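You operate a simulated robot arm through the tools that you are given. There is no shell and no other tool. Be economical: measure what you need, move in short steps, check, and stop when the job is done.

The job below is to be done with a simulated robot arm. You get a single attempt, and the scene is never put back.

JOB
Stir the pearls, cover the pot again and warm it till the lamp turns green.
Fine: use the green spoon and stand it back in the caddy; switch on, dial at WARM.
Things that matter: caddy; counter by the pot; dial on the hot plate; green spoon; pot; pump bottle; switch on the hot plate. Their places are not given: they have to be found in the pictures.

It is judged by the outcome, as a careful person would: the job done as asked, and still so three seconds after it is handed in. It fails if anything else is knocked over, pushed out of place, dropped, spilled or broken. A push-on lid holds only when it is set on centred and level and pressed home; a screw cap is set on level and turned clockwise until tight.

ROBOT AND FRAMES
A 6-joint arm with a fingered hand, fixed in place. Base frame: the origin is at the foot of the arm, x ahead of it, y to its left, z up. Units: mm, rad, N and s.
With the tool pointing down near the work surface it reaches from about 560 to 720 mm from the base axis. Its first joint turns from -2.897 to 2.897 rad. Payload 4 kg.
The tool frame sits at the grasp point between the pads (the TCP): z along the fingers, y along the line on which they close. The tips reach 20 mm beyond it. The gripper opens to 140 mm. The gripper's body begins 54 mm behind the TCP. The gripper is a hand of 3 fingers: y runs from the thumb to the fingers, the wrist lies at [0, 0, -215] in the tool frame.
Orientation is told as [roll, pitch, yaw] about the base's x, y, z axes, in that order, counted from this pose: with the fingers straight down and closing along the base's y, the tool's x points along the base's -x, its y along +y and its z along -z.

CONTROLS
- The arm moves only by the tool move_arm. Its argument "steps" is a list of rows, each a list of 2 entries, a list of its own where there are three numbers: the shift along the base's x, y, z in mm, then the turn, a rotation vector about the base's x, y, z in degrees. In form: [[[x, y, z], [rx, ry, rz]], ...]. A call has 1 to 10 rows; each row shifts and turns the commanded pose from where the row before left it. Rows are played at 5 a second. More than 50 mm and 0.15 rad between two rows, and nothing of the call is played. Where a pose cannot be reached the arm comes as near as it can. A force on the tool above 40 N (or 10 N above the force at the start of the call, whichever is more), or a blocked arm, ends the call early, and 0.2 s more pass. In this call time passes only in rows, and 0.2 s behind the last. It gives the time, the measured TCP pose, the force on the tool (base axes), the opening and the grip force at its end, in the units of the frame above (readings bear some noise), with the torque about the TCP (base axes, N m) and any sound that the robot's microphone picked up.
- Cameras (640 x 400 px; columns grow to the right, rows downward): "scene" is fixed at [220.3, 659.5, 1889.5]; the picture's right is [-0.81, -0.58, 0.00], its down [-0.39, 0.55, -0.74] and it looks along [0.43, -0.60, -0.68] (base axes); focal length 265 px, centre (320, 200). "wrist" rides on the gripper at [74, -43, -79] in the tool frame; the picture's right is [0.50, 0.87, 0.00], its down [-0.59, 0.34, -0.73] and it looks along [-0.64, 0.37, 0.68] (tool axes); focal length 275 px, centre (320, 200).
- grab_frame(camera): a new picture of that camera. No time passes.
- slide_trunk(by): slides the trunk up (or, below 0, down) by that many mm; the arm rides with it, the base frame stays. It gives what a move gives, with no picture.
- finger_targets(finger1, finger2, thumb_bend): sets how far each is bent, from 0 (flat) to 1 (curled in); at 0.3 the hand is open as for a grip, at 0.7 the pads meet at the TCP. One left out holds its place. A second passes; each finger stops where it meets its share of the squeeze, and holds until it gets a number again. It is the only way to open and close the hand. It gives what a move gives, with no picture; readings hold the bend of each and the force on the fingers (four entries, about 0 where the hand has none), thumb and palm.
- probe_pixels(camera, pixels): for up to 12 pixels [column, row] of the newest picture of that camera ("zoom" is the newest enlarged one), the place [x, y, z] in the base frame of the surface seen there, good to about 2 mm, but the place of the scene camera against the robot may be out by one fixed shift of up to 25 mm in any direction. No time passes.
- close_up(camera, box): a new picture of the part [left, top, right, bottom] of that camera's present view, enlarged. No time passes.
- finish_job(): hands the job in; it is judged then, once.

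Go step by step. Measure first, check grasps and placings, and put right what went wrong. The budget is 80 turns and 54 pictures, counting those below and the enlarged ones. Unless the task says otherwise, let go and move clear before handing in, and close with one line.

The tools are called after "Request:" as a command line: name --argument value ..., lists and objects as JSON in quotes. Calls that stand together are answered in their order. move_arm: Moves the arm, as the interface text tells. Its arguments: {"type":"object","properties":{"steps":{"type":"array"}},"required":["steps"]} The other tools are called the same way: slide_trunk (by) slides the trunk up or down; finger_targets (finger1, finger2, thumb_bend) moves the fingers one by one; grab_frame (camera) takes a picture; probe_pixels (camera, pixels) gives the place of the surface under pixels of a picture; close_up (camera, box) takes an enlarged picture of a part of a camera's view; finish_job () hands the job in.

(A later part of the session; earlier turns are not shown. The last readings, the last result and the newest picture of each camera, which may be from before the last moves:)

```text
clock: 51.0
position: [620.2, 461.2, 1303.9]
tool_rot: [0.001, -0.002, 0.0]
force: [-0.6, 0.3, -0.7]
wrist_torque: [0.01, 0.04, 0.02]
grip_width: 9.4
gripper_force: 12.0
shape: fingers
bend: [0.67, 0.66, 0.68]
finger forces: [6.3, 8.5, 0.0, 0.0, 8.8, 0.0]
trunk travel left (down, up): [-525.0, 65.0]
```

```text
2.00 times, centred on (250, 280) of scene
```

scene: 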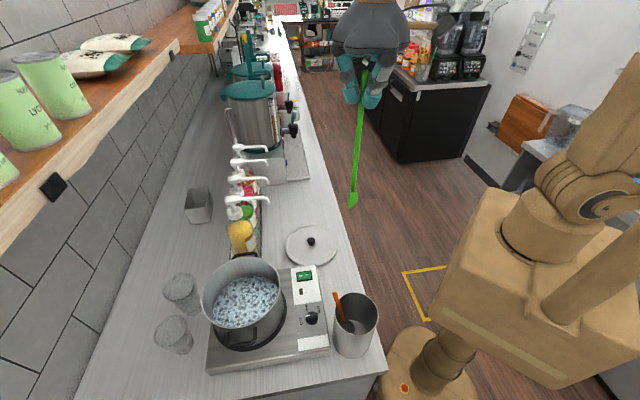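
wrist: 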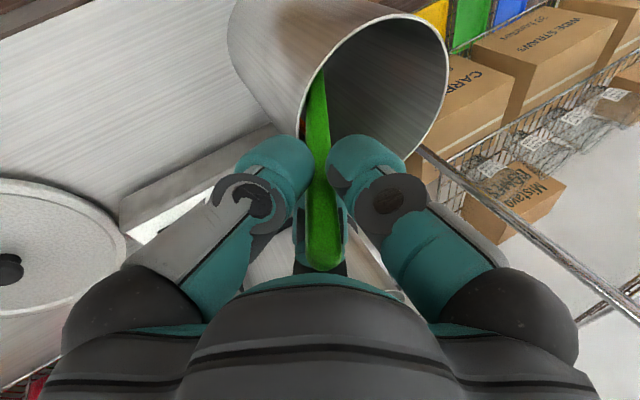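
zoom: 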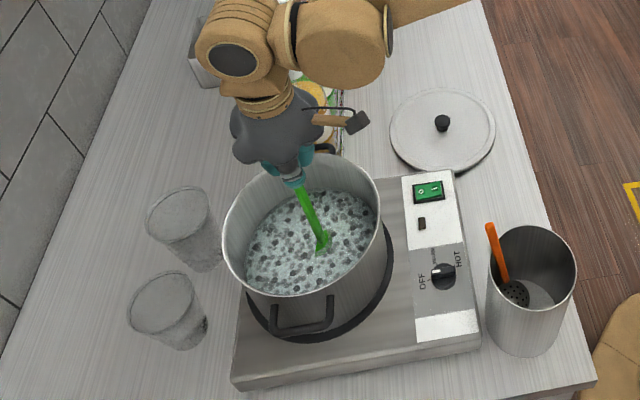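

The bowl is in the pearls at (322,245). I'll go slightly deeper and stir in circles.

Request:
move_arm --steps '[[[0, 0, -8], [0, 0, 0]], [[19, 0, 0], [0, 0, 0]], [[19, 0, 0], [0, 0, 0]]]'

Request:
move_arm --steps '[[[-7.3, 22.3, 0], [0, 0, 0]], [[-19, 13.8, 0], [0, 0, 0]], [[-23.4, 0, 0], [0, 0, 0]], [[-19, -13.8, 0], [0, 0, 0]], [[-7.3, -22.3, 0], [0, 0, 0]], [[7.3, -22.3, 0], [0, 0, 0]], [[19, -13.8, 0], [0, 0, 0]], [[23.4, 0, 0], [0, 0, 0]], [[19, 13.8, 0], [0, 0, 0]], [[7.3, 22.3, 0], [0, 0, 0]]]'

Request:
close_up --camera "scene" --box '[160, 180, 340, 380]'

```text
clock: 51.8
position: [658.0, 459.4, 1296.2]
tool_rot: [0.001, -0.001, 0.0]
force: [0.5, -0.2, 2.2]
wrist_torque: [0.0, 0.09, 0.0]
grip_width: 8.6
gripper_force: 12.3
shape: fingers
bend: [0.67, 0.66, 0.69]
finger forces: [7.2, 8.5, 0.0, 0.0, 8.9, 0.0]
trunk travel left (down, up): [-525.0, 65.0]
```

```text
clock: 54.0
position: [656.6, 460.4, 1295.8]
tool_rot: [0.001, -0.001, 0.001]
force: [-0.5, -0.8, 0.1]
wrist_torque: [-0.08, 0.03, 0.03]
grip_width: 5.8
gripper_force: 10.3
shape: fingers
bend: [0.67, 0.66, 0.69]
finger forces: [6.3, 7.6, 0.0, 0.0, 7.0, 0.0]
trunk travel left (down, up): [-525.0, 65.0]
```

```text
2.00 times, centred on (250, 280) of scene
```

zoom: 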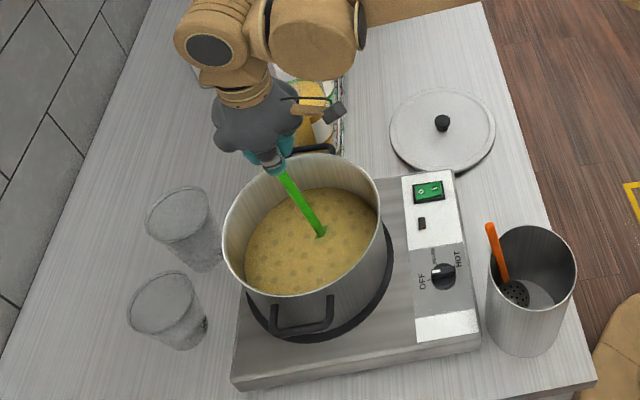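

The pearls look well mixed now, but the grip width has fallen to 5.8 mm. I'll firm up the grip and check the spoon in the hand.

Request:
finger_targets --finger1 0.8 --finger2 0.8 --thumb_bend 0.8

Request:
grab_frame --camera "wrist"

```text
clock: 55.0
position: [657.1, 459.8, 1294.8]
tool_rot: [0.0, -0.002, 0.0]
force: [-0.3, 0.6, -0.3]
wrist_torque: [0.0, 0.02, -0.01]
grip_width: 4.4
gripper_force: 15.6
shape: fingers
bend: [0.66, 0.65, 0.73]
finger forces: [9.3, 11.0, 0.0, 0.0, 11.4, 0.1]
trunk travel left (down, up): [-525.0, 65.0]
```

```text
23 pictures are left
```

wrist: 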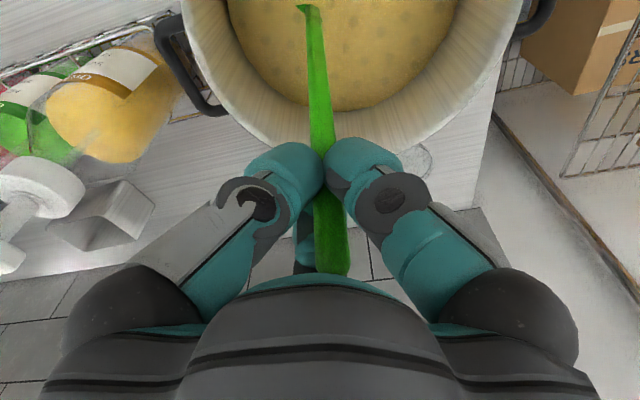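

The grip is firm and the spoon is only slightly turned in the hand. I'll do one more, gentler loop in the other direction.

Request:
move_arm --steps '[[[-8, 0, 0], [0, 0, 0]], [[-5.5, -17, 0], [0, 0, 0]], [[-14.5, -10.6, 0], [0, 0, 0]], [[-18, 0, 0], [0, 0, 0]], [[-14.5, 10.6, 0], [0, 0, 0]], [[-5.5, 17, 0], [0, 0, 0]], [[5.5, 17, 0], [0, 0, 0]], [[14.5, 10.6, 0], [0, 0, 0]], [[18, 0, 0], [0, 0, 0]], [[14.5, -10.6, 0], [0, 0, 0]]]'

Request:
move_arm --steps '[[[-10, -10, 0], [0, 0, 0]], [[-12, -7, 0], [0, 0, 0]], [[0, 0, 5], [0, 0, 0]]]'

Request:
grab_frame --camera "wrist"

Request:
close_up --camera "scene" --box '[160, 180, 340, 380]'

```text
clock: 57.2
position: [643.5, 476.6, 1297.3]
tool_rot: [0.0, -0.002, 0.0]
force: [-0.4, -0.4, -1.1]
wrist_torque: [-0.02, 0.02, 0.0]
grip_width: 4.0
gripper_force: 16.3
shape: fingers
bend: [0.66, 0.65, 0.73]
finger forces: [9.4, 11.2, 0.0, 0.0, 10.8, 0.0]
trunk travel left (down, up): [-525.0, 65.0]
```

```text
clock: 58.0
position: [620.4, 459.5, 1301.4]
tool_rot: [-0.002, -0.003, 0.002]
force: [-0.4, -0.7, -0.4]
wrist_torque: [-0.01, -0.02, 0.0]
grip_width: 4.3
gripper_force: 16.0
shape: fingers
bend: [0.66, 0.65, 0.73]
finger forces: [9.8, 11.1, 0.1, 0.0, 10.9, 0.1]
trunk travel left (down, up): [-525.0, 65.0]
```

```text
22 pictures are left
```

wrist: 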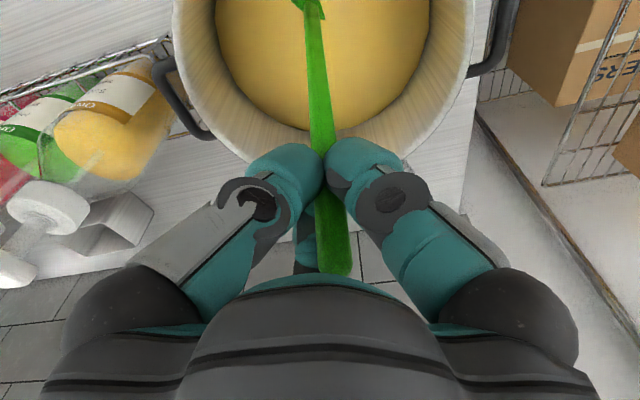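

```text
2.00 times, centred on (250, 280) of scene
```

zoom: 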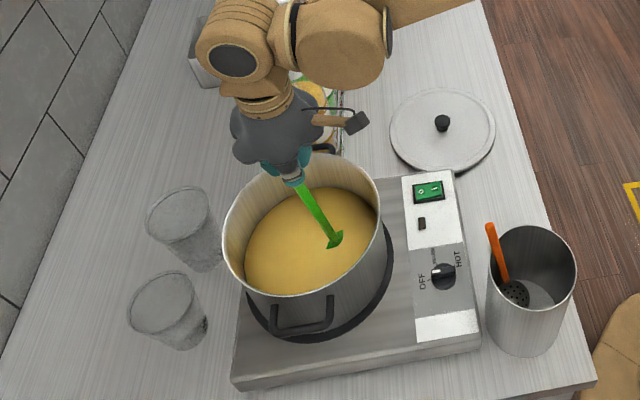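

The contents are now uniform. I'll lift the spoon out and hold it over the pot to drip.

Request:
move_arm --steps '[[[0, 0, 20], [0, 0, 0]], [[0, 0, 30], [0, 0, 0]], [[0, 0, 40], [0, 0, 0]], [[0, 0, 40], [0, 0, 0]], [[0, 0, 35], [0, 0, 0]], [[0, 0, 0], [0, 0, 0]], [[0, 0, 0], [0, 0, 0]], [[0, 0, 0], [0, 0, 0]], [[0, 0, 0], [0, 0, 0]], [[0, 0, 0], [0, 0, 0]]]'

Request:
close_up --camera "scene" --box '[160, 180, 340, 380]'

```text
clock: 60.2
position: [620.5, 458.7, 1467.8]
tool_rot: [0.0, -0.001, -0.001]
force: [-0.5, -0.6, -0.3]
wrist_torque: [-0.02, 0.03, 0.0]
grip_width: 3.9
gripper_force: 15.4
shape: fingers
bend: [0.66, 0.65, 0.73]
finger forces: [9.6, 11.1, 0.0, 0.0, 10.6, 0.0]
trunk travel left (down, up): [-525.0, 65.0]
```

```text
2.00 times, centred on (250, 280) of scene
```

zoom: 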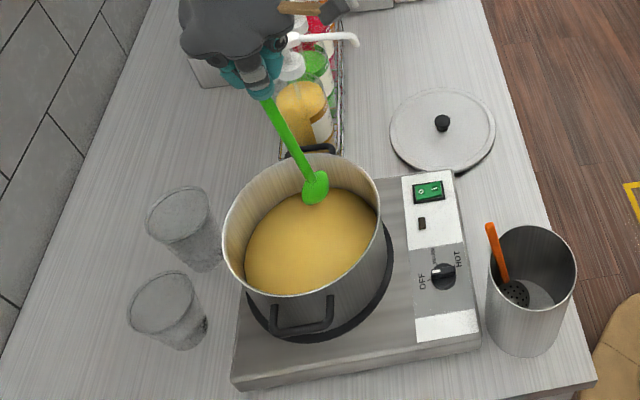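

Request:
probe_pixels --camera "zoom" --pixels '[[316, 200], [315, 182], [300, 155], [285, 128], [268, 101]]'

```text
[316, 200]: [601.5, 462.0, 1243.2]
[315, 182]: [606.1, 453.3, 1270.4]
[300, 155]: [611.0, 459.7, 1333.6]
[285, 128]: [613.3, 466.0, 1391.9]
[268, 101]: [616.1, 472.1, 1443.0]
```

The tip now sits about (-22,-12,-246) from the TCP, so I'll shift the return pose by about (+20,+13). I'll go back the way I came, high, and tilt the hand as before.

Request:
move_arm --steps '[[[-22, -23, 27], [0, 0, 0]], [[-22, -23, 27], [0, 0, 0]], [[-23, -23, 27], [0, 0, 0]], [[-23, -23, 27], [0, 0, 0]], [[-23, -23, 27], [0, 0, 0]], [[-23, -23, 27], [0, 0, 0]], [[-23, -23, 26], [0, 0, 0]], [[-23, -23, 26], [0, 0, 0]], [[-23, -24, 26], [0, 0, 0]]]'

Request:
move_arm --steps '[[[-5, -2, 0], [5.35, 3.78, 0]], [[-5, -2, 0], [5.35, 3.78, 0]], [[-5, -2, 0], [5.35, 3.78, 0]], [[-5, -2, 0], [5.35, 3.78, 0]]]'

Request:
slide_trunk --by -310

Request:
close_up --camera "scene" --box '[260, 180, 420, 360]'

```text
clock: 62.2
position: [413.6, 247.9, 1708.1]
tool_rot: [0.001, -0.003, 0.0]
force: [-0.1, -0.3, 0.3]
wrist_torque: [0.01, -0.03, -0.01]
grip_width: 4.3
gripper_force: 15.0
shape: fingers
bend: [0.66, 0.65, 0.73]
finger forces: [9.3, 10.7, 0.0, 0.0, 10.2, 0.1]
trunk travel left (down, up): [-525.0, 65.0]
```

```text
clock: 63.2
position: [395.5, 241.8, 1706.6]
tool_rot: [0.384, 0.257, 0.051]
force: [0.2, -0.4, -0.7]
wrist_torque: [-0.01, -0.01, -0.01]
grip_width: 3.6
gripper_force: 15.0
shape: fingers
bend: [0.66, 0.65, 0.73]
finger forces: [9.3, 10.5, 0.0, 0.1, 10.1, 0.1]
trunk travel left (down, up): [-525.0, 65.0]
```

```text
clock: 66.3
position: [396.3, 242.4, 1397.0]
tool_rot: [0.382, 0.258, 0.049]
force: [-0.4, 0.2, -0.5]
wrist_torque: [0.0, -0.03, 0.02]
grip_width: 3.6
gripper_force: 14.8
shape: fingers
bend: [0.66, 0.65, 0.73]
finger forces: [9.4, 10.5, 0.0, 0.0, 10.0, 0.0]
trunk travel left (down, up): [-215.0, 375.0]
```

```text
2.22 times, centred on (340, 270) of scene
```

zoom: 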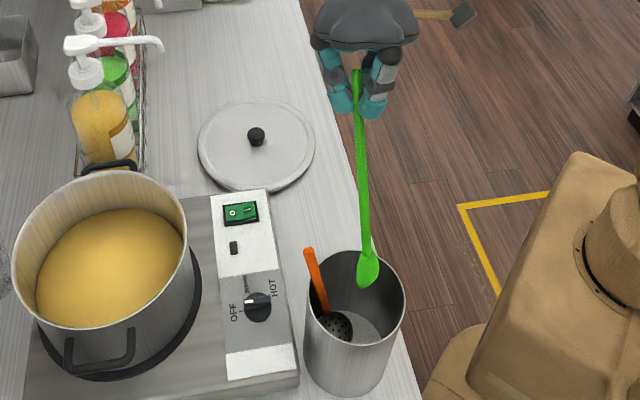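

Request:
probe_pixels --camera "zoom" --pixels '[[366, 284], [368, 268], [362, 200], [359, 140], [357, 256], [404, 300], [345, 344], [307, 300], [308, 252]]'

```text
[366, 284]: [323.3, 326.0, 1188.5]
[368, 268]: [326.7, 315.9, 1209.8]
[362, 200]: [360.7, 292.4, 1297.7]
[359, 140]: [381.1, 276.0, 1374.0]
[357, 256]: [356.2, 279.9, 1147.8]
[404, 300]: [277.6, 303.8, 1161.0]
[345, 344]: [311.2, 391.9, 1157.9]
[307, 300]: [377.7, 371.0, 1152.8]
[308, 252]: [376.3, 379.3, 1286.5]
```

The tip is nearly centred over the caddy: tip at (323,326) and rim centre at (330,336) in scene coordinates. I'll lower it straight through the rim and then reverse the lifting drift.

Request:
slide_trunk --by -90

Request:
move_arm --steps '[[[-4, 5, -22], [0, 0, 0]], [[-4, 5, -22], [0, 0, 0]], [[-4, 5, -22], [0, 0, 0]], [[-3, 3, -14], [0, 0, 0]]]'

Request:
close_up --camera "scene" --box '[280, 230, 420, 370]'

```text
clock: 67.5
position: [396.5, 242.3, 1307.5]
tool_rot: [0.381, 0.257, 0.049]
force: [0.1, 0.9, -0.6]
wrist_torque: [0.0, -0.02, -0.02]
grip_width: 3.9
gripper_force: 14.8
shape: fingers
bend: [0.66, 0.65, 0.73]
finger forces: [9.5, 10.5, 0.1, 0.0, 10.1, 0.1]
trunk travel left (down, up): [-125.0, 465.0]
```

```text
clock: 68.5
position: [380.8, 261.1, 1226.5]
tool_rot: [0.382, 0.256, 0.05]
force: [-0.2, -0.2, -2.1]
wrist_torque: [-0.05, -0.01, 0.02]
grip_width: 4.0
gripper_force: 15.3
shape: fingers
bend: [0.66, 0.65, 0.73]
finger forces: [9.4, 10.5, 0.0, 0.1, 10.0, 0.0]
trunk travel left (down, up): [-125.0, 465.0]
```

```text
2.86 times, centred on (350, 300) of scene
```

zoom: 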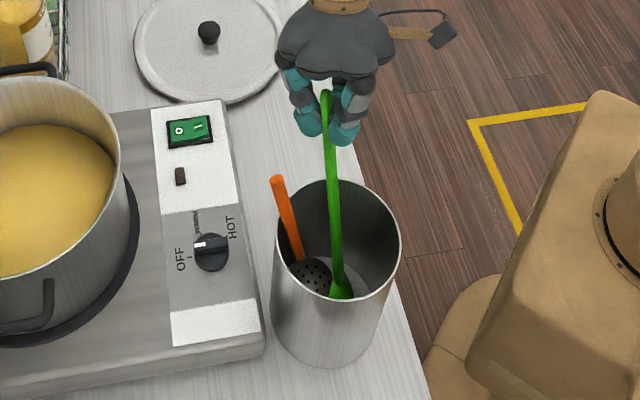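

Now the last ~18 mm, in small steps so I can feel for the caddy floor.

Request:
move_arm --steps '[[[-1, 1, -6], [0, 0, 0]], [[-1, 1, -5], [0, 0, 0]], [[0, 0, -4], [0, 0, 0]]]'

Request:
move_arm --steps '[[[0, 0, -3], [0, 0, 0]], [[0, 0, -2], [0, 0, 0]]]'

```text
clock: 69.3
position: [379.2, 261.9, 1212.1]
tool_rot: [0.383, 0.256, 0.048]
force: [0.1, 0.2, -0.7]
wrist_torque: [-0.02, -0.02, 0.0]
grip_width: 3.6
gripper_force: 15.1
shape: fingers
bend: [0.66, 0.65, 0.73]
finger forces: [9.5, 10.5, 0.0, 0.1, 9.9, 0.0]
trunk travel left (down, up): [-125.0, 465.0]
```

```text
clock: 69.9
position: [378.2, 262.0, 1206.6]
tool_rot: [0.381, 0.257, 0.049]
force: [0.8, -0.9, 3.0]
wrist_torque: [-0.01, -0.02, 0.02]
grip_width: 3.7
gripper_force: 15.4
shape: fingers
bend: [0.66, 0.65, 0.74]
finger forces: [9.8, 10.7, 0.0, 0.0, 10.3, 0.0]
trunk travel left (down, up): [-125.0, 465.0]
```

The spoon touches the floor (3 N). I'll let it go gradually, so that it leans rather than drops.

Request:
finger_targets --finger1 0.6 --finger2 0.6 --thumb_bend 0.6

Request:
finger_targets --finger1 0.3 --finger2 0.3 --thumb_bend 0.3

Request:
grab_frame --camera "wrist"

Request:
close_up --camera "scene" --box '[280, 230, 420, 370]'

```text
clock: 70.9
position: [379.0, 261.3, 1206.9]
tool_rot: [0.384, 0.256, 0.05]
force: [0.4, 0.6, 0.4]
wrist_torque: [0.0, -0.01, 0.01]
grip_width: 31.8
gripper_force: 0.1
shape: fingers
bend: [0.6, 0.6, 0.6]
finger forces: [0.0, 0.0, 0.0, 0.0, 0.1, 0.0]
trunk travel left (down, up): [-125.0, 465.0]
```

```text
clock: 71.9
position: [379.8, 263.0, 1206.4]
tool_rot: [0.381, 0.257, 0.051]
force: [-1.0, 0.3, 0.6]
wrist_torque: [-0.01, 0.02, -0.02]
grip_width: 123.8
gripper_force: 0.1
shape: fingers
bend: [0.3, 0.3, 0.3]
finger forces: [0.0, 0.0, 0.0, 0.0, 0.0, 0.0]
trunk travel left (down, up): [-125.0, 465.0]
```

```text
17 pictures are left
```

wrist: 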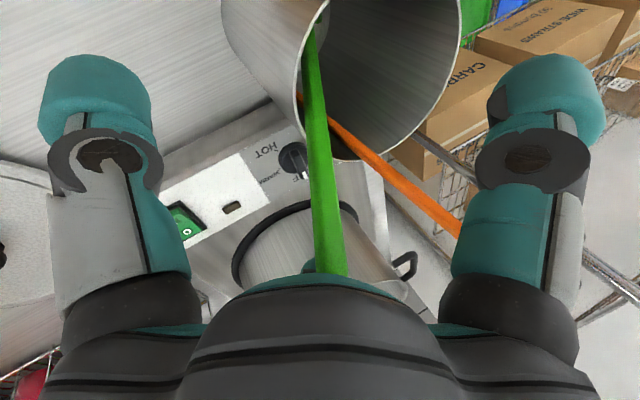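

```text
2.86 times, centred on (350, 300) of scene
```

zoom: 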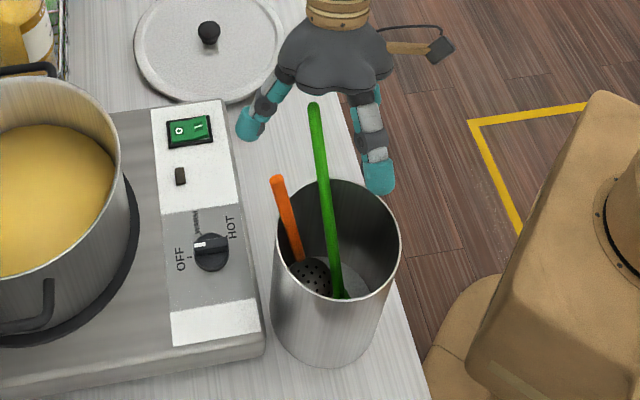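

The green spoon stands leaning in the caddy. I'll back off along its axis and then raise the trunk.

Request:
move_arm --steps '[[[7, -8, 22], [0, 0, 0]], [[7, -8, 22], [0, 0, 0]], [[7, -8, 22], [0, 0, 0]], [[7, -8, 22], [0, 0, 0]]]'

Request:
slide_trunk --by 300

Request:
move_arm --steps '[[[8, 0, 0], [-5.35, -3.78, 0]], [[8, 0, 0], [-5.35, -3.78, 0]], [[8, 0, 0], [-5.35, -3.78, 0]], [[8, 0, 0], [-5.35, -3.78, 0]]]'

Request:
grab_frame --camera "scene"

```text
clock: 72.9
position: [408.5, 228.9, 1295.0]
tool_rot: [0.383, 0.255, 0.05]
force: [-0.4, -0.2, -0.4]
wrist_torque: [0.0, 0.03, 0.02]
grip_width: 124.2
gripper_force: 0.0
shape: fingers
bend: [0.3, 0.3, 0.3]
finger forces: [0.0, 0.0, 0.0, 0.0, 0.0, 0.0]
trunk travel left (down, up): [-125.0, 465.0]
```

```text
clock: 75.9
position: [408.3, 230.3, 1594.7]
tool_rot: [0.383, 0.258, 0.048]
force: [-0.4, -0.2, -0.2]
wrist_torque: [-0.02, -0.03, 0.01]
grip_width: 124.0
gripper_force: 0.1
shape: fingers
bend: [0.3, 0.3, 0.3]
finger forces: [0.0, 0.0, 0.1, 0.0, 0.0, 0.0]
trunk travel left (down, up): [-425.0, 165.0]
```

```text
clock: 76.9
position: [438.8, 231.6, 1593.0]
tool_rot: [-0.003, -0.003, 0.0]
force: [-0.4, 0.3, -0.1]
wrist_torque: [-0.04, -0.02, 0.01]
grip_width: 124.2
gripper_force: 0.1
shape: fingers
bend: [0.3, 0.3, 0.3]
finger forces: [0.0, 0.0, 0.0, 0.0, 0.0, 0.0]
trunk travel left (down, up): [-425.0, 165.0]
```

```text
15 pictures are left
```

scene: 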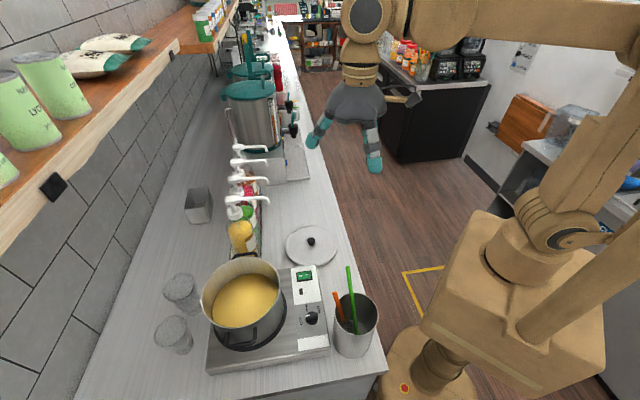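

The spoon is back in the caddy, beside the orange one. I'll return to the lid, straight above it and then down.

Request:
move_arm --steps '[[[28, -17.5, -30], [0, 0, 0]], [[28, -17.5, -30], [0, 0, 0]], [[28, -17.5, -30], [0, 0, 0]], [[28, -17.5, -30], [0, 0, 0]], [[28, -17.5, -30], [0, 0, 0]], [[28, -17.5, -30], [0, 0, 0]], [[27, -17.5, -30], [0, 0, 0]], [[27, -17, -30], [0, 0, 0]]]'

Request:
move_arm --steps '[[[0, 0, -45], [0, 0, 0]], [[0, 0, -45], [0, 0, 0]], [[0, 0, -45], [0, 0, 0]], [[0, 0, -45], [0, 0, 0]], [[0, 0, -45], [0, 0, 0]], [[0, 0, -45], [0, 0, 0]], [[0, 0, -20], [0, 0, 0]]]'

Request:
grab_frame --camera "wrist"

Request:
probe_pixels --camera "wrist" --pixels '[[316, 108], [292, 128], [341, 128], [316, 146], [316, 125]]'

```text
clock: 78.7
position: [664.7, 89.5, 1353.1]
tool_rot: [0.0, 0.001, 0.0]
force: [1.4, -0.8, 0.0]
wrist_torque: [0.03, 0.03, 0.01]
grip_width: 124.2
gripper_force: 0.2
shape: fingers
bend: [0.3, 0.3, 0.3]
finger forces: [0.0, 0.0, 0.0, 0.0, 0.0, 0.1]
trunk travel left (down, up): [-425.0, 165.0]
```

```text
clock: 80.3
position: [662.1, 90.5, 1063.9]
tool_rot: [0.0, -0.001, 0.001]
force: [0.1, -0.9, 0.8]
wrist_torque: [0.04, -0.02, -0.03]
grip_width: 124.2
gripper_force: 0.1
shape: fingers
bend: [0.3, 0.3, 0.3]
finger forces: [0.0, 0.0, 0.0, 0.0, 0.1, 0.0]
trunk travel left (down, up): [-425.0, 165.0]
```

```text
14 pictures are left
```

wrist: 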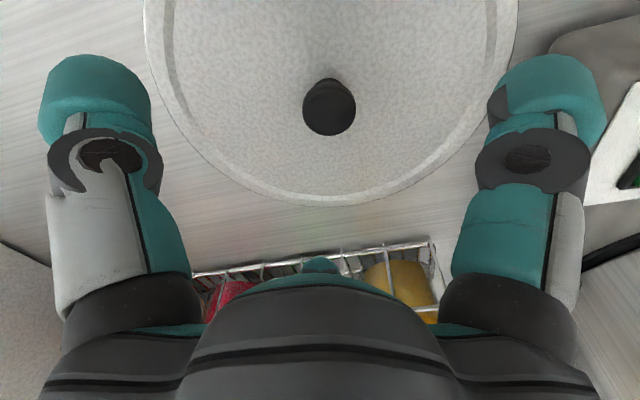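

```text
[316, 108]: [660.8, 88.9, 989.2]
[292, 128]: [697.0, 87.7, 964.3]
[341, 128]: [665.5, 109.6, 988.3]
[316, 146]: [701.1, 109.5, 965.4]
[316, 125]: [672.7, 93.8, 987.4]
```

The knob is near (658,95) with its top at 988.5. I'll centre over it, lower to the same height above it as before, and grip.

Request:
move_arm --steps '[[[-4, 4, -35], [0, 0, 0]], [[0, 0, -25], [0, 0, 0]], [[0, 0, -13], [0, 0, 0]]]'

Request:
finger_targets --finger1 0.7 --finger2 0.7 --thumb_bend 0.7

Request:
move_arm --steps '[[[0, 0, 10], [0, 0, 0]], [[0, 0, 20], [0, 0, 0]], [[0, 0, 30], [0, 0, 0]]]'

Request:
grab_frame --camera "wrist"

```text
clock: 81.1
position: [657.2, 94.4, 990.4]
tool_rot: [0.0, -0.003, -0.001]
force: [-0.5, 0.0, 0.5]
wrist_torque: [-0.02, 0.03, 0.0]
grip_width: 123.9
gripper_force: 0.0
shape: fingers
bend: [0.3, 0.3, 0.3]
finger forces: [0.0, 0.0, 0.0, 0.0, 0.0, 0.0]
trunk travel left (down, up): [-425.0, 165.0]
```

```text
clock: 82.1
position: [656.3, 94.2, 991.4]
tool_rot: [0.0, -0.005, 0.0]
force: [-3.4, -1.7, 7.4]
wrist_torque: [0.03, 0.06, 0.0]
grip_width: 25.2
gripper_force: 21.1
shape: fingers
bend: [0.63, 0.61, 0.63]
finger forces: [12.5, 13.8, 0.0, 0.1, 16.2, 0.1]
trunk travel left (down, up): [-425.0, 165.0]
```

```text
clock: 82.9
position: [656.9, 95.8, 1051.8]
tool_rot: [-0.002, -0.002, 0.001]
force: [0.3, 0.9, -1.8]
wrist_torque: [-0.03, -0.02, -0.06]
grip_width: 25.3
gripper_force: 20.1
shape: fingers
bend: [0.63, 0.61, 0.63]
finger forces: [10.5, 14.2, 0.0, 0.1, 14.4, 0.1]
trunk travel left (down, up): [-425.0, 165.0]
```

```text
13 pictures are left
```

wrist: 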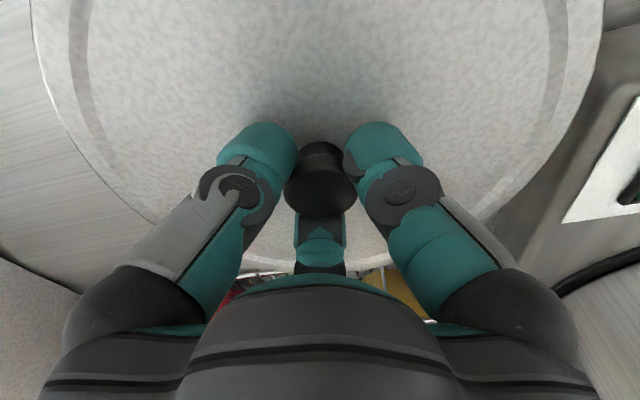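

The lid is held well. I'll measure the knob's place in the hand for accurate re-seating.

Request:
probe_pixels --camera "wrist" --pixels '[[320, 214], [320, 200], [320, 185], [288, 186], [352, 186], [320, 172], [320, 160], [320, 148], [320, 255]]'

```text
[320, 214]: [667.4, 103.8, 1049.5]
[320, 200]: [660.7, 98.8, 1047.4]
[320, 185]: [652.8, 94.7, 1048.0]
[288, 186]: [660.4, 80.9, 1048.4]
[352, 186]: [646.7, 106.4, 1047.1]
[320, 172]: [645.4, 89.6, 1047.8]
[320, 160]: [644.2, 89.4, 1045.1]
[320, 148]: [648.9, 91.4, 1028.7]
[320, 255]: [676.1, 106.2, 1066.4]
```

The knob is at TCP + (-1.4,-0.5), so to seat it over (627.5,467.3) the TCP should be at about (629,467.8). I'll carry the lid up and over the way it came.

Request:
move_arm --steps '[[[0, 0, 45], [0, 0, 0]], [[0, 0, 45], [0, 0, 0]], [[0, 0, 45], [0, 0, 0]], [[0, 0, 45], [0, 0, 0]], [[0, 0, 45], [0, 0, 0]], [[0, 0, 43], [0, 0, 0]]]'

Request:
move_arm --steps '[[[-12, 40, 0], [0, 0, 0]], [[-12, 41, 0], [0, 0, 0]], [[-12, 41, 0], [0, 0, 0]], [[-11, 41, 0], [0, 0, 0]], [[-10, 41, 0], [0, 0, 0]], [[7, 42, 0], [0, 0, 0]], [[7, 42, 0], [0, 0, 0]], [[7, 42, 0], [0, 0, 0]], [[8, 42, 0], [0, 0, 0]], [[0, 0, -20], [0, 0, 0]]]'

Request:
move_arm --steps '[[[0, 0, -30], [0, 0, 0]], [[0, 0, -20], [0, 0, 0]]]'

Request:
close_up --camera "scene" --box '[160, 180, 340, 380]'

```text
clock: 84.3
position: [657.7, 94.9, 1320.2]
tool_rot: [0.001, -0.001, 0.0]
force: [-0.5, 0.9, -1.3]
wrist_torque: [0.0, -0.01, 0.01]
grip_width: 25.3
gripper_force: 19.2
shape: fingers
bend: [0.63, 0.61, 0.64]
finger forces: [10.3, 14.0, 0.0, 0.0, 14.4, 0.0]
trunk travel left (down, up): [-425.0, 165.0]
```

```text
clock: 86.5
position: [629.7, 467.3, 1300.4]
tool_rot: [-0.001, -0.004, 0.001]
force: [-0.1, 0.0, -1.4]
wrist_torque: [0.04, 0.01, 0.0]
grip_width: 24.9
gripper_force: 19.4
shape: fingers
bend: [0.63, 0.61, 0.64]
finger forces: [10.2, 14.3, 0.0, 0.1, 14.4, 0.0]
trunk travel left (down, up): [-425.0, 165.0]
```

```text
clock: 87.1
position: [630.4, 467.3, 1247.7]
tool_rot: [0.001, -0.002, 0.001]
force: [-0.2, 0.3, -1.1]
wrist_torque: [0.0, 0.02, -0.02]
grip_width: 25.0
gripper_force: 19.3
shape: fingers
bend: [0.63, 0.61, 0.64]
finger forces: [10.2, 14.3, 0.0, 0.0, 14.5, 0.0]
trunk travel left (down, up): [-425.0, 165.0]
```

```text
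2.00 times, centred on (250, 280) of scene
```

zoom: 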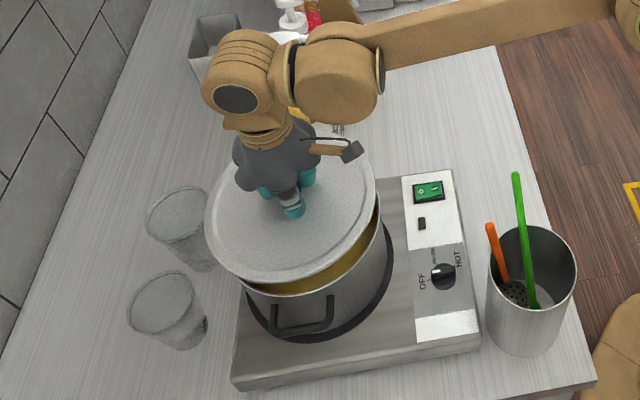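

Request:
move_arm --steps '[[[-1, 0, -15], [0, 0, 0]], [[0, 0, -10], [0, 0, 0]], [[0, 0, -6], [0, 0, 0]]]'

Request:
move_arm --steps '[[[0, 0, -4], [0, 0, 0]], [[0, 0, -3], [0, 0, 0]], [[0, 0, -3], [0, 0, 0]]]'

```text
clock: 87.9
position: [628.6, 468.5, 1216.8]
tool_rot: [-0.001, -0.002, -0.001]
force: [-0.6, -0.3, -1.2]
wrist_torque: [-0.01, 0.01, 0.05]
grip_width: 25.0
gripper_force: 19.4
shape: fingers
bend: [0.63, 0.61, 0.64]
finger forces: [10.2, 14.4, 0.0, 0.0, 14.3, 0.0]
trunk travel left (down, up): [-425.0, 165.0]
```

```text
clock: 88.7
position: [628.6, 467.0, 1207.5]
tool_rot: [-0.001, -0.002, 0.0]
force: [0.8, -0.2, -1.5]
wrist_torque: [-0.02, 0.0, -0.02]
grip_width: 25.0
gripper_force: 19.1
shape: fingers
bend: [0.63, 0.61, 0.64]
finger forces: [10.2, 14.3, 0.1, 0.1, 14.4, 0.1]
trunk travel left (down, up): [-425.0, 165.0]
```

Request:
move_arm --steps '[[[0, 0, -2], [0, 0, 0]], [[0, 0, -2], [0, 0, 0]]]'

Request:
move_arm --steps '[[[0, 0, -2], [0, 0, 0]], [[0, 0, -2], [0, 0, 0]]]'

```text
clock: 89.3
position: [629.7, 466.2, 1203.2]
tool_rot: [0.0, -0.002, -0.001]
force: [-0.1, 0.5, -1.6]
wrist_torque: [0.03, -0.01, -0.02]
grip_width: 25.0
gripper_force: 19.3
shape: fingers
bend: [0.63, 0.61, 0.64]
finger forces: [10.1, 14.3, 0.0, 0.0, 14.4, 0.0]
trunk travel left (down, up): [-425.0, 165.0]
```

```text
clock: 89.9
position: [629.3, 466.6, 1199.6]
tool_rot: [-0.001, -0.002, 0.001]
force: [-1.4, -1.8, 3.4]
wrist_torque: [0.01, 0.05, 0.01]
grip_width: 25.0
gripper_force: 20.8
shape: fingers
bend: [0.63, 0.61, 0.64]
finger forces: [11.4, 14.0, 0.0, 0.0, 15.4, 0.0]
trunk travel left (down, up): [-425.0, 165.0]
```

The lid has touched down level at TCP 1199.6. I'll press it home in small steps and listen for the snap.

Request:
move_arm --steps '[[[0, 0, -2], [0, 0, 0]], [[0, 0, -2], [0, 0, 0]]]'

Request:
move_arm --steps '[[[0, 0, -2], [0, 0, 0]], [[0, 0, -2], [0, 0, 0]]]'

```text
clock: 90.6
position: [628.3, 466.6, 1200.0]
tool_rot: [0.003, -0.006, -0.001]
force: [1.1, 1.5, 21.9]
wrist_torque: [0.07, -0.18, 0.07]
grip_width: 24.4
gripper_force: 28.6
shape: fingers
bend: [0.63, 0.61, 0.64]
finger forces: [12.9, 24.1, 0.0, 0.0, 20.5, 0.1]
trunk travel left (down, up): [-425.0, 165.0]
stopped in row 2: the force on the tool passed its limit at 43 N (the readings are from after the stop); the commanded pose is now the measured one
```

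```text
clock: 91.0
position: [628.4, 466.8, 1199.9]
tool_rot: [0.003, -0.008, 0.0]
force: [-0.1, -1.0, 20.5]
wrist_torque: [-0.1, -0.08, 0.01]
grip_width: 24.4
gripper_force: 29.5
shape: fingers
bend: [0.63, 0.61, 0.64]
finger forces: [13.2, 21.2, 0.0, 0.0, 23.5, 0.0]
trunk travel left (down, up): [-425.0, 165.0]
stopped in row 2: the force on the tool passed its limit at 45 N (the readings are from after the stop); the commanded pose is now the measured one
```

No snap was heard. I'll release, rise a little and measure the lid's height against the original (knob 1198, surface 1173).

Request:
finger_targets --finger1 0.3 --finger2 0.3 --thumb_bend 0.3

Request:
move_arm --steps '[[[0, 0, 20], [0, 0, 0]], [[-2, 0, 40], [0, 0, 0]]]'

Request:
grab_frame --camera "wrist"

Request:
probe_pixels --camera "wrist" --pixels '[[316, 108], [292, 128], [341, 128], [316, 146], [316, 125], [150, 40], [316, 200], [316, 212], [480, 80], [240, 192], [400, 187], [316, 60]]'

Request:
close_up --camera "scene" --box '[160, 180, 340, 380]'

```text
clock: 91.4
position: [630.3, 464.0, 1201.5]
tool_rot: [0.006, -0.009, -0.003]
force: [10.1, -1.5, 36.6]
wrist_torque: [0.6, 1.34, -0.07]
grip_width: 93.1
gripper_force: 18.5
shape: fingers
bend: [0.45, 0.3, 0.3]
finger forces: [36.1, 0.0, 0.0, 0.0, 0.1, 0.1]
trunk travel left (down, up): [-425.0, 165.0]
stopped: the force on the tool passed its limit at 46 N (the readings are from after the stop); the commanded pose is now the measured one
```

```text
clock: 92.0
position: [626.8, 467.9, 1259.8]
tool_rot: [0.003, -0.007, 0.001]
force: [0.4, -0.7, -0.1]
wrist_torque: [0.02, 0.0, 0.0]
grip_width: 123.8
gripper_force: 0.0
shape: fingers
bend: [0.3, 0.3, 0.3]
finger forces: [0.0, 0.1, 0.0, 0.1, 0.1, 0.0]
trunk travel left (down, up): [-425.0, 165.0]
heard: snap
```

```text
11 pictures are left
```

wrist: 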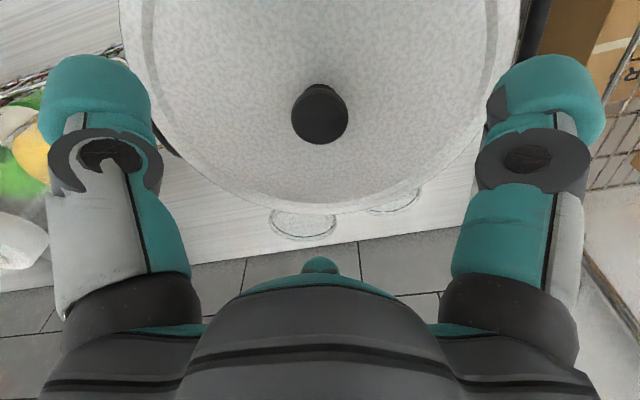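

```text
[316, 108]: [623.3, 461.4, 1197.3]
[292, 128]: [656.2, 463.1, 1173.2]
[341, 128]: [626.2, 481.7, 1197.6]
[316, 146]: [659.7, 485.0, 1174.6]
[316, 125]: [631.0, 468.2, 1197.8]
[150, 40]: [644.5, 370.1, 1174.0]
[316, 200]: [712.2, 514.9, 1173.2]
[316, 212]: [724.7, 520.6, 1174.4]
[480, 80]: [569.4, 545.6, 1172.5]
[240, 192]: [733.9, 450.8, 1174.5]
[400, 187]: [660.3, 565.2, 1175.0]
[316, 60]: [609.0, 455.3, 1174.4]
```

```text
2.00 times, centred on (250, 280) of scene
```

zoom: 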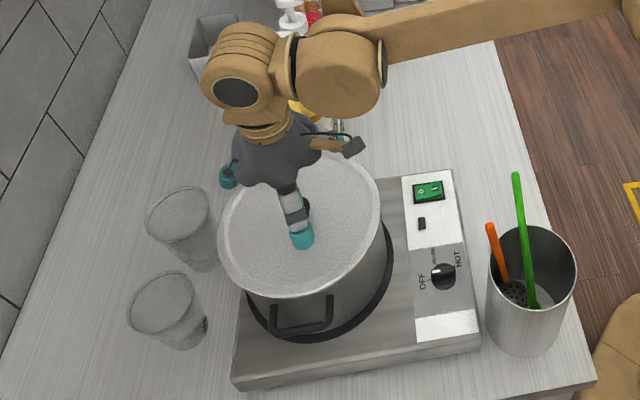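

The lid surface (1174) and the knob (1197.5) match the original height, and a snap was heard just as I left. To be sure it is home, I'll close the hand and press down on the knob's centre.

Request:
finger_targets --finger1 0.7 --finger2 0.7 --thumb_bend 0.7

Request:
move_arm --steps '[[[0, -1, -15], [0, 0, 0]], [[0, 0, -15], [0, 0, 0]], [[0, 0, -6], [0, 0, 0]], [[0, 0, -3], [0, 0, 0]], [[0, 0, -2], [0, 0, 0]], [[0, 0, -2], [0, 0, 0]], [[0, 0, -2], [0, 0, 0]], [[0, 0, -2], [0, 0, 0]]]'

```text
clock: 93.0
position: [628.0, 468.0, 1258.9]
tool_rot: [0.004, -0.008, 0.0]
force: [0.2, -0.4, 0.3]
wrist_torque: [-0.01, 0.03, -0.01]
grip_width: 4.3
gripper_force: 0.2
shape: fingers
bend: [0.69, 0.69, 0.7]
finger forces: [0.1, 0.0, 0.0, 0.0, 0.0, 0.0]
trunk travel left (down, up): [-425.0, 165.0]
```

```text
clock: 94.6
position: [626.1, 465.3, 1218.0]
tool_rot: [0.006, -0.01, 0.0]
force: [1.7, -1.4, 23.1]
wrist_torque: [-0.04, -0.04, -0.01]
grip_width: 2.3
gripper_force: 17.4
shape: fingers
bend: [0.71, 0.69, 0.7]
finger forces: [10.0, 10.3, 0.0, 0.0, 13.8, 0.0]
trunk travel left (down, up): [-425.0, 165.0]
stopped in row 8: the force on the tool passed its limit at 50 N (the readings are from after the stop); the commanded pose is now the measured one
```

Request:
move_arm --steps '[[[0, 0, -2], [0, 0, 0]], [[0, 0, -2], [0, 0, 0]], [[0, 0, -2], [0, 0, 0]]]'

Request:
move_arm --steps '[[[0, 0, 20], [0, 0, 0]], [[0, 0, 40], [0, 0, 0]], [[0, 0, 40], [0, 0, 0]]]'

Request:
close_up --camera "wrist" --box '[100, 0, 540, 260]'

```text
clock: 95.0
position: [628.8, 464.5, 1219.0]
tool_rot: [0.005, -0.013, 0.001]
force: [-0.8, -2.0, 21.4]
wrist_torque: [-0.1, 0.12, -0.04]
grip_width: 2.2
gripper_force: 16.1
shape: fingers
bend: [0.71, 0.69, 0.7]
finger forces: [9.7, 7.1, 0.0, 0.0, 15.4, 0.0]
trunk travel left (down, up): [-425.0, 165.0]
stopped in row 1: the force on the tool passed its limit at 44 N (the readings are from after the stop); the commanded pose is now the measured one
```

```text
clock: 95.8
position: [628.8, 466.4, 1314.8]
tool_rot: [0.004, -0.009, 0.0]
force: [0.1, -0.1, 0.4]
wrist_torque: [0.03, 0.01, 0.0]
grip_width: 3.8
gripper_force: 0.0
shape: fingers
bend: [0.69, 0.69, 0.7]
finger forces: [0.1, 0.0, 0.0, 0.0, 0.0, 0.1]
trunk travel left (down, up): [-425.0, 165.0]
```

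```text
1.45 times, centred on (320, 130) of wrist
```

zoom: 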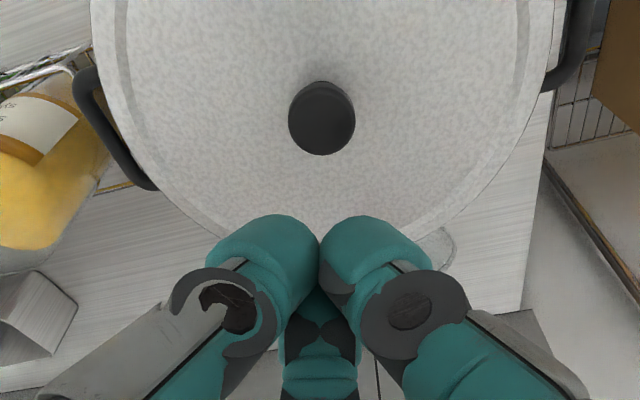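

The lid sits flat and level, with no further give or sound under repeated presses, so it is home. I'll move over the panel to look at the switch and dial.

Request:
move_arm --steps '[[[-30, -33, 0], [0, 0, 0]], [[-30, -33, 0], [0, 0, 0]], [[-30, -33, 0], [0, 0, 0]], [[-30, -33, 0], [0, 0, 0]], [[-28, -33, 0], [0, 0, 0]], [[0, 0, -40], [0, 0, 0]], [[0, 0, -40], [0, 0, 0]], [[0, 0, -40], [0, 0, 0]], [[0, 0, -30], [0, 0, 0]]]'

Request:
close_up --camera "wrist" --box '[160, 20, 480, 220]'

```text
clock: 97.8
position: [481.7, 301.0, 1164.2]
tool_rot: [0.004, -0.011, 0.0]
force: [-0.7, 0.4, 0.0]
wrist_torque: [0.03, -0.02, -0.02]
grip_width: 3.7
gripper_force: 0.2
shape: fingers
bend: [0.69, 0.69, 0.7]
finger forces: [0.0, 0.0, 0.0, 0.0, 0.0, 0.0]
trunk travel left (down, up): [-425.0, 165.0]
```

```text
2.00 times, centred on (320, 120) of wrist
```

zoom: 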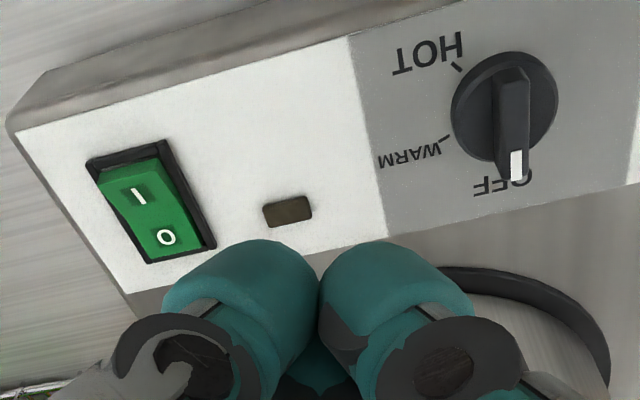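

This view is clear: "I" at (137,195), "O" at (165,237), the dial's bar pointing at OFF, the WARM tick at (445,138) and the HOT tick at (457,67). I'll probe all of these.

Request:
probe_pixels --camera "zoom" --pixels '[[137, 195], [165, 237], [118, 172], [180, 250], [445, 138], [457, 67], [516, 165], [511, 90], [511, 70], [470, 105], [550, 100], [430, 190]]'

```text
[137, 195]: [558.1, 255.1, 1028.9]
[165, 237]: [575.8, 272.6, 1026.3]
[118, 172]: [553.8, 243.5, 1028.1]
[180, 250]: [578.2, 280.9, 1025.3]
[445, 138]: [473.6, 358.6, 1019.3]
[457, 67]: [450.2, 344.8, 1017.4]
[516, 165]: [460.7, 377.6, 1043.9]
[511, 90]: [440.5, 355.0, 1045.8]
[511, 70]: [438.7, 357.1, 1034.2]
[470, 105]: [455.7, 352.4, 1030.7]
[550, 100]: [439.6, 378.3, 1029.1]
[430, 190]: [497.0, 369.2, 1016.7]
```

The dial's centre is at about (449,365.5), the bar points at 48° and the WARM tick lies at -16°. So it needs about 64° clockwise. First I'll press the "I" side of the switch with the closed fingertips.

Request:
move_arm --steps '[[[24, -17, -31], [0, 0, 0]], [[24, -17, -31], [0, 0, 0]], [[24.3, -17, -32], [0, 0, 0]], [[0, 0, -8], [0, 0, 0]], [[0, 0, -5], [0, 0, 0]], [[0, 0, -3], [0, 0, 0]], [[0, 0, -3], [0, 0, 0]], [[0, 0, -2], [0, 0, 0]], [[0, 0, -2], [0, 0, 0]], [[0, 0, -2], [0, 0, 0]]]'

```text
clock: 100.0
position: [553.5, 250.5, 1048.1]
tool_rot: [0.004, -0.012, 0.0]
force: [7.3, 3.2, 32.4]
wrist_torque: [0.45, -0.47, -0.09]
grip_width: 4.3
gripper_force: 17.5
shape: fingers
bend: [0.69, 0.7, 0.7]
finger forces: [0.0, 35.0, 0.0, 0.1, 0.0, 0.0]
trunk travel left (down, up): [-425.0, 165.0]
```

The contact is at about (563.5,262.5), which is too close to the rocker's pivot. I'll lift, move about 12 mm toward the "I" end and press again.

Request:
move_arm --steps '[[[0, 0, 10], [0, 0, 0]], [[-8, -9, 0], [0, 0, 0]], [[0, 0, -6], [0, 0, 0]], [[0, 0, -3], [0, 0, 0]], [[0, 0, -2], [0, 0, 0]], [[0, 0, -2], [0, 0, 0]], [[0, 0, -2], [0, 0, 0]]]'

```text
clock: 101.5
position: [545.6, 241.8, 1045.7]
tool_rot: [0.004, -0.014, -0.001]
force: [2.8, 1.6, 30.3]
wrist_torque: [0.33, -0.27, -0.05]
grip_width: 5.4
gripper_force: 17.9
shape: fingers
bend: [0.68, 0.7, 0.69]
finger forces: [0.0, 36.5, 0.0, 0.0, 0.0, 0.0]
trunk travel left (down, up): [-425.0, 165.0]
stopped in row 7: the force on the tool passed its limit at 46 N (the readings are from after the stop); the commanded pose is now the measured one
```

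Request:
move_arm --steps '[[[0, 0, 20], [0, 0, 0]], [[-25, 15, 40], [0, 0, 0]], [[-30, 20, 30], [0, 0, 0]]]'

Request:
close_up --camera "wrist" --box '[160, 20, 480, 220]'

```text
clock: 102.3
position: [491.5, 277.4, 1133.4]
tool_rot: [0.005, -0.013, -0.001]
force: [-0.4, -0.9, 0.8]
wrist_torque: [0.0, 0.01, 0.0]
grip_width: 4.9
gripper_force: 0.1
shape: fingers
bend: [0.69, 0.71, 0.7]
finger forces: [0.1, 0.0, 0.0, 0.0, 0.0, 0.0]
trunk travel left (down, up): [-425.0, 165.0]
```

```text
2.00 times, centred on (320, 120) of wrist
```

zoom: 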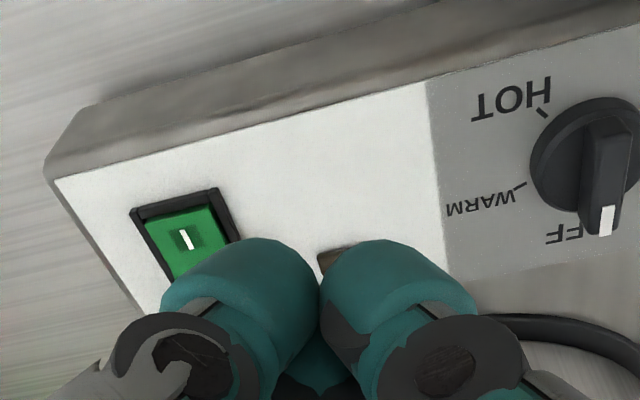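

Request:
probe_pixels --camera "zoom" --pixels '[[185, 240], [180, 222], [200, 262], [215, 215], [185, 272], [335, 258]]'

```text
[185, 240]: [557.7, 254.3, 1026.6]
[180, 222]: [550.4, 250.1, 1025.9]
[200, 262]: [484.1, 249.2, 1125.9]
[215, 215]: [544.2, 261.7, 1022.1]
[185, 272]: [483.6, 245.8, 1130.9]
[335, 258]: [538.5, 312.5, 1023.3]
```

The "I" side now sits lower (1026.6, was 1028.9), so the switch looks turned on. Before working the dial I'll check where the two spoon tops are, using the latest scene picture.

Request:
probe_pixels --camera "scene" --pixels '[[348, 268], [350, 280], [353, 300], [334, 294], [336, 302]]'

```text
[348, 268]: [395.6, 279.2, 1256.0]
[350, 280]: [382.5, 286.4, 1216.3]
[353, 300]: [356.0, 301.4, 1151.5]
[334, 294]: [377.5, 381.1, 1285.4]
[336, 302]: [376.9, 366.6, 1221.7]
```

The green spoon's top is at (393,266,1234) and the orange one's is at (375,367,1264). I'll lean the hand 20° away from the caddy and set the closed tips just beyond the bar's pointer end, on the side to push from.

Request:
move_arm --steps '[[[0, 0, 0], [4.47, 4.93, 0]], [[0, 0, 0], [4.47, 4.93, 0]], [[0, 0, 0], [4.47, 4.93, 0]], [[-16.7, 38, 0], [0, 0, 0]], [[-16.7, 38, 0], [0, 0, 0]], [[-16.6, 37.6, 0], [0, 0, 0]], [[0, 0, -30], [0, 0, 0]], [[0, 0, -20], [0, 0, 0]]]'

Request:
close_up --camera "scene" --box '[260, 230, 380, 340]'

```text
clock: 104.1
position: [440.7, 391.3, 1083.1]
tool_rot: [0.241, 0.244, 0.027]
force: [0.5, 0.1, 0.1]
wrist_torque: [-0.01, 0.03, -0.01]
grip_width: 5.0
gripper_force: 0.1
shape: fingers
bend: [0.69, 0.71, 0.7]
finger forces: [0.0, 0.0, 0.1, 0.0, 0.0, 0.1]
trunk travel left (down, up): [-425.0, 165.0]
```

```text
3.64 times, centred on (320, 285) of scene
```

zoom: 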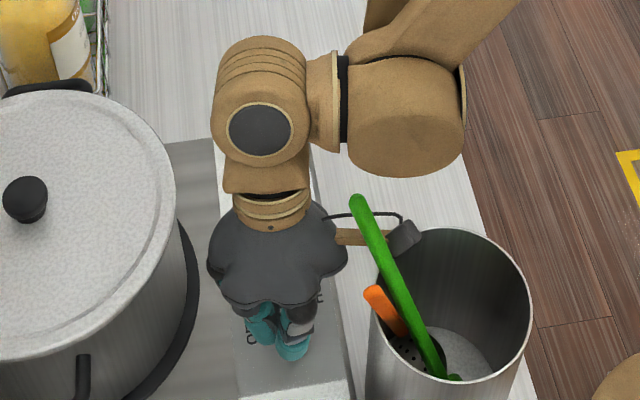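

In this view the wrist camera's bracket at (400,235) is close to the orange spoon and the caddy rim. I'll back up and out, then turn the hand about its own axis so that the bracket points away from the caddy.

Request:
move_arm --steps '[[[5, -5, 30], [0, 0, 0]], [[10, -10, 30], [0, 0, 0]], [[15, -15, 20], [0, 0, 0]], [[15, -15, 0], [0, 0, 0]], [[15, -15, 0], [0, 0, 0]]]'

Request:
move_arm --steps '[[[0, 0, 0], [-2.02, 1.83, -7.52]], [[0, 0, 0], [-2.02, 1.83, -7.52]], [[0, 0, 0], [-2.02, 1.83, -7.52]], [[0, 0, 0], [-2.02, 1.83, -7.52]], [[0, 0, 0], [-2.02, 1.83, -7.52]], [[0, 0, 0], [-2.02, 1.83, -7.52]], [[0, 0, 0], [-2.02, 1.83, -7.52]], [[0, 0, 0], [-2.02, 1.83, -7.52]], [[0, 0, 0], [-2.02, 1.83, -7.52]]]'

Request:
move_arm --steps '[[[-20, 20, 0], [0, 0, 0]], [[-20, 20, 0], [0, 0, 0]], [[-20, 20, 0], [0, 0, 0]], [[0, 0, -40], [0, 0, 0]], [[0, 0, -40], [0, 0, 0]]]'

Request:
close_up --camera "scene" --box '[260, 230, 380, 340]'

```text
clock: 105.3
position: [501.7, 329.6, 1163.7]
tool_rot: [0.244, 0.247, 0.029]
force: [0.2, -0.3, 0.6]
wrist_torque: [0.01, -0.01, 0.01]
grip_width: 4.7
gripper_force: 0.1
shape: fingers
bend: [0.69, 0.71, 0.7]
finger forces: [0.0, 0.1, 0.1, 0.1, 0.0, 0.0]
trunk travel left (down, up): [-425.0, 165.0]
```

```text
clock: 107.3
position: [502.6, 330.7, 1163.1]
tool_rot: [-0.173, 0.288, -1.286]
force: [-1.1, -0.6, -0.1]
wrist_torque: [-0.04, -0.02, -0.01]
grip_width: 4.6
gripper_force: 0.1
shape: fingers
bend: [0.69, 0.71, 0.7]
finger forces: [0.0, 0.1, 0.0, 0.0, 0.0, 0.1]
trunk travel left (down, up): [-425.0, 165.0]
```

```text
clock: 108.5
position: [442.0, 391.1, 1083.2]
tool_rot: [-0.173, 0.287, -1.282]
force: [0.7, 1.0, -0.1]
wrist_torque: [-0.01, -0.01, 0.0]
grip_width: 4.7
gripper_force: 0.1
shape: fingers
bend: [0.69, 0.71, 0.7]
finger forces: [0.0, 0.0, 0.0, 0.0, 0.0, 0.0]
trunk travel left (down, up): [-425.0, 165.0]
```

```text
3.64 times, centred on (320, 285) of scene
```

zoom: 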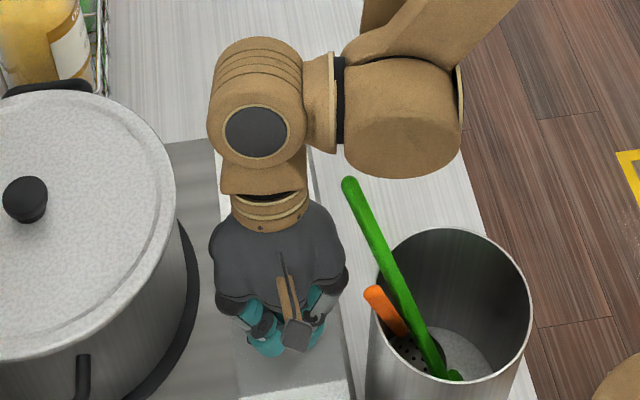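

The bracket evidently brushed the spoons: the green top has moved from about (421,138) to (347,183) in this view. Both are still in the caddy, so I'll measure where they lean now before going lower.

Request:
probe_pixels --camera "zoom" --pixels '[[349, 186], [385, 250], [430, 340], [455, 376], [372, 290], [395, 322], [335, 270], [300, 330], [270, 345]]'

```text
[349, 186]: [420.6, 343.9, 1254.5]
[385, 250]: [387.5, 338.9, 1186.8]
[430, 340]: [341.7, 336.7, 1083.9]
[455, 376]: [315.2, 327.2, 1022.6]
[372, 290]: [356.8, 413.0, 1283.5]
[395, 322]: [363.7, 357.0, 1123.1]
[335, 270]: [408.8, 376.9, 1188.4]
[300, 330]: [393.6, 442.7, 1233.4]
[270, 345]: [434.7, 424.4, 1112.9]
```

Request:
probe_pixels --camera "zoom" --pixels '[[400, 172], [360, 165], [400, 120], [440, 160], [330, 145], [320, 200], [300, 205], [340, 235]]'

```text
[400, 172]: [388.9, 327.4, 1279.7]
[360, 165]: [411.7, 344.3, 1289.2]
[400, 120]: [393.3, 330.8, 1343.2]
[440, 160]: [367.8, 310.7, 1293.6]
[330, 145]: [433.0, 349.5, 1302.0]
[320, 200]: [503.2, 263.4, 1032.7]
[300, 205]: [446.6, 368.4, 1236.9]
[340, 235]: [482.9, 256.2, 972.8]
```

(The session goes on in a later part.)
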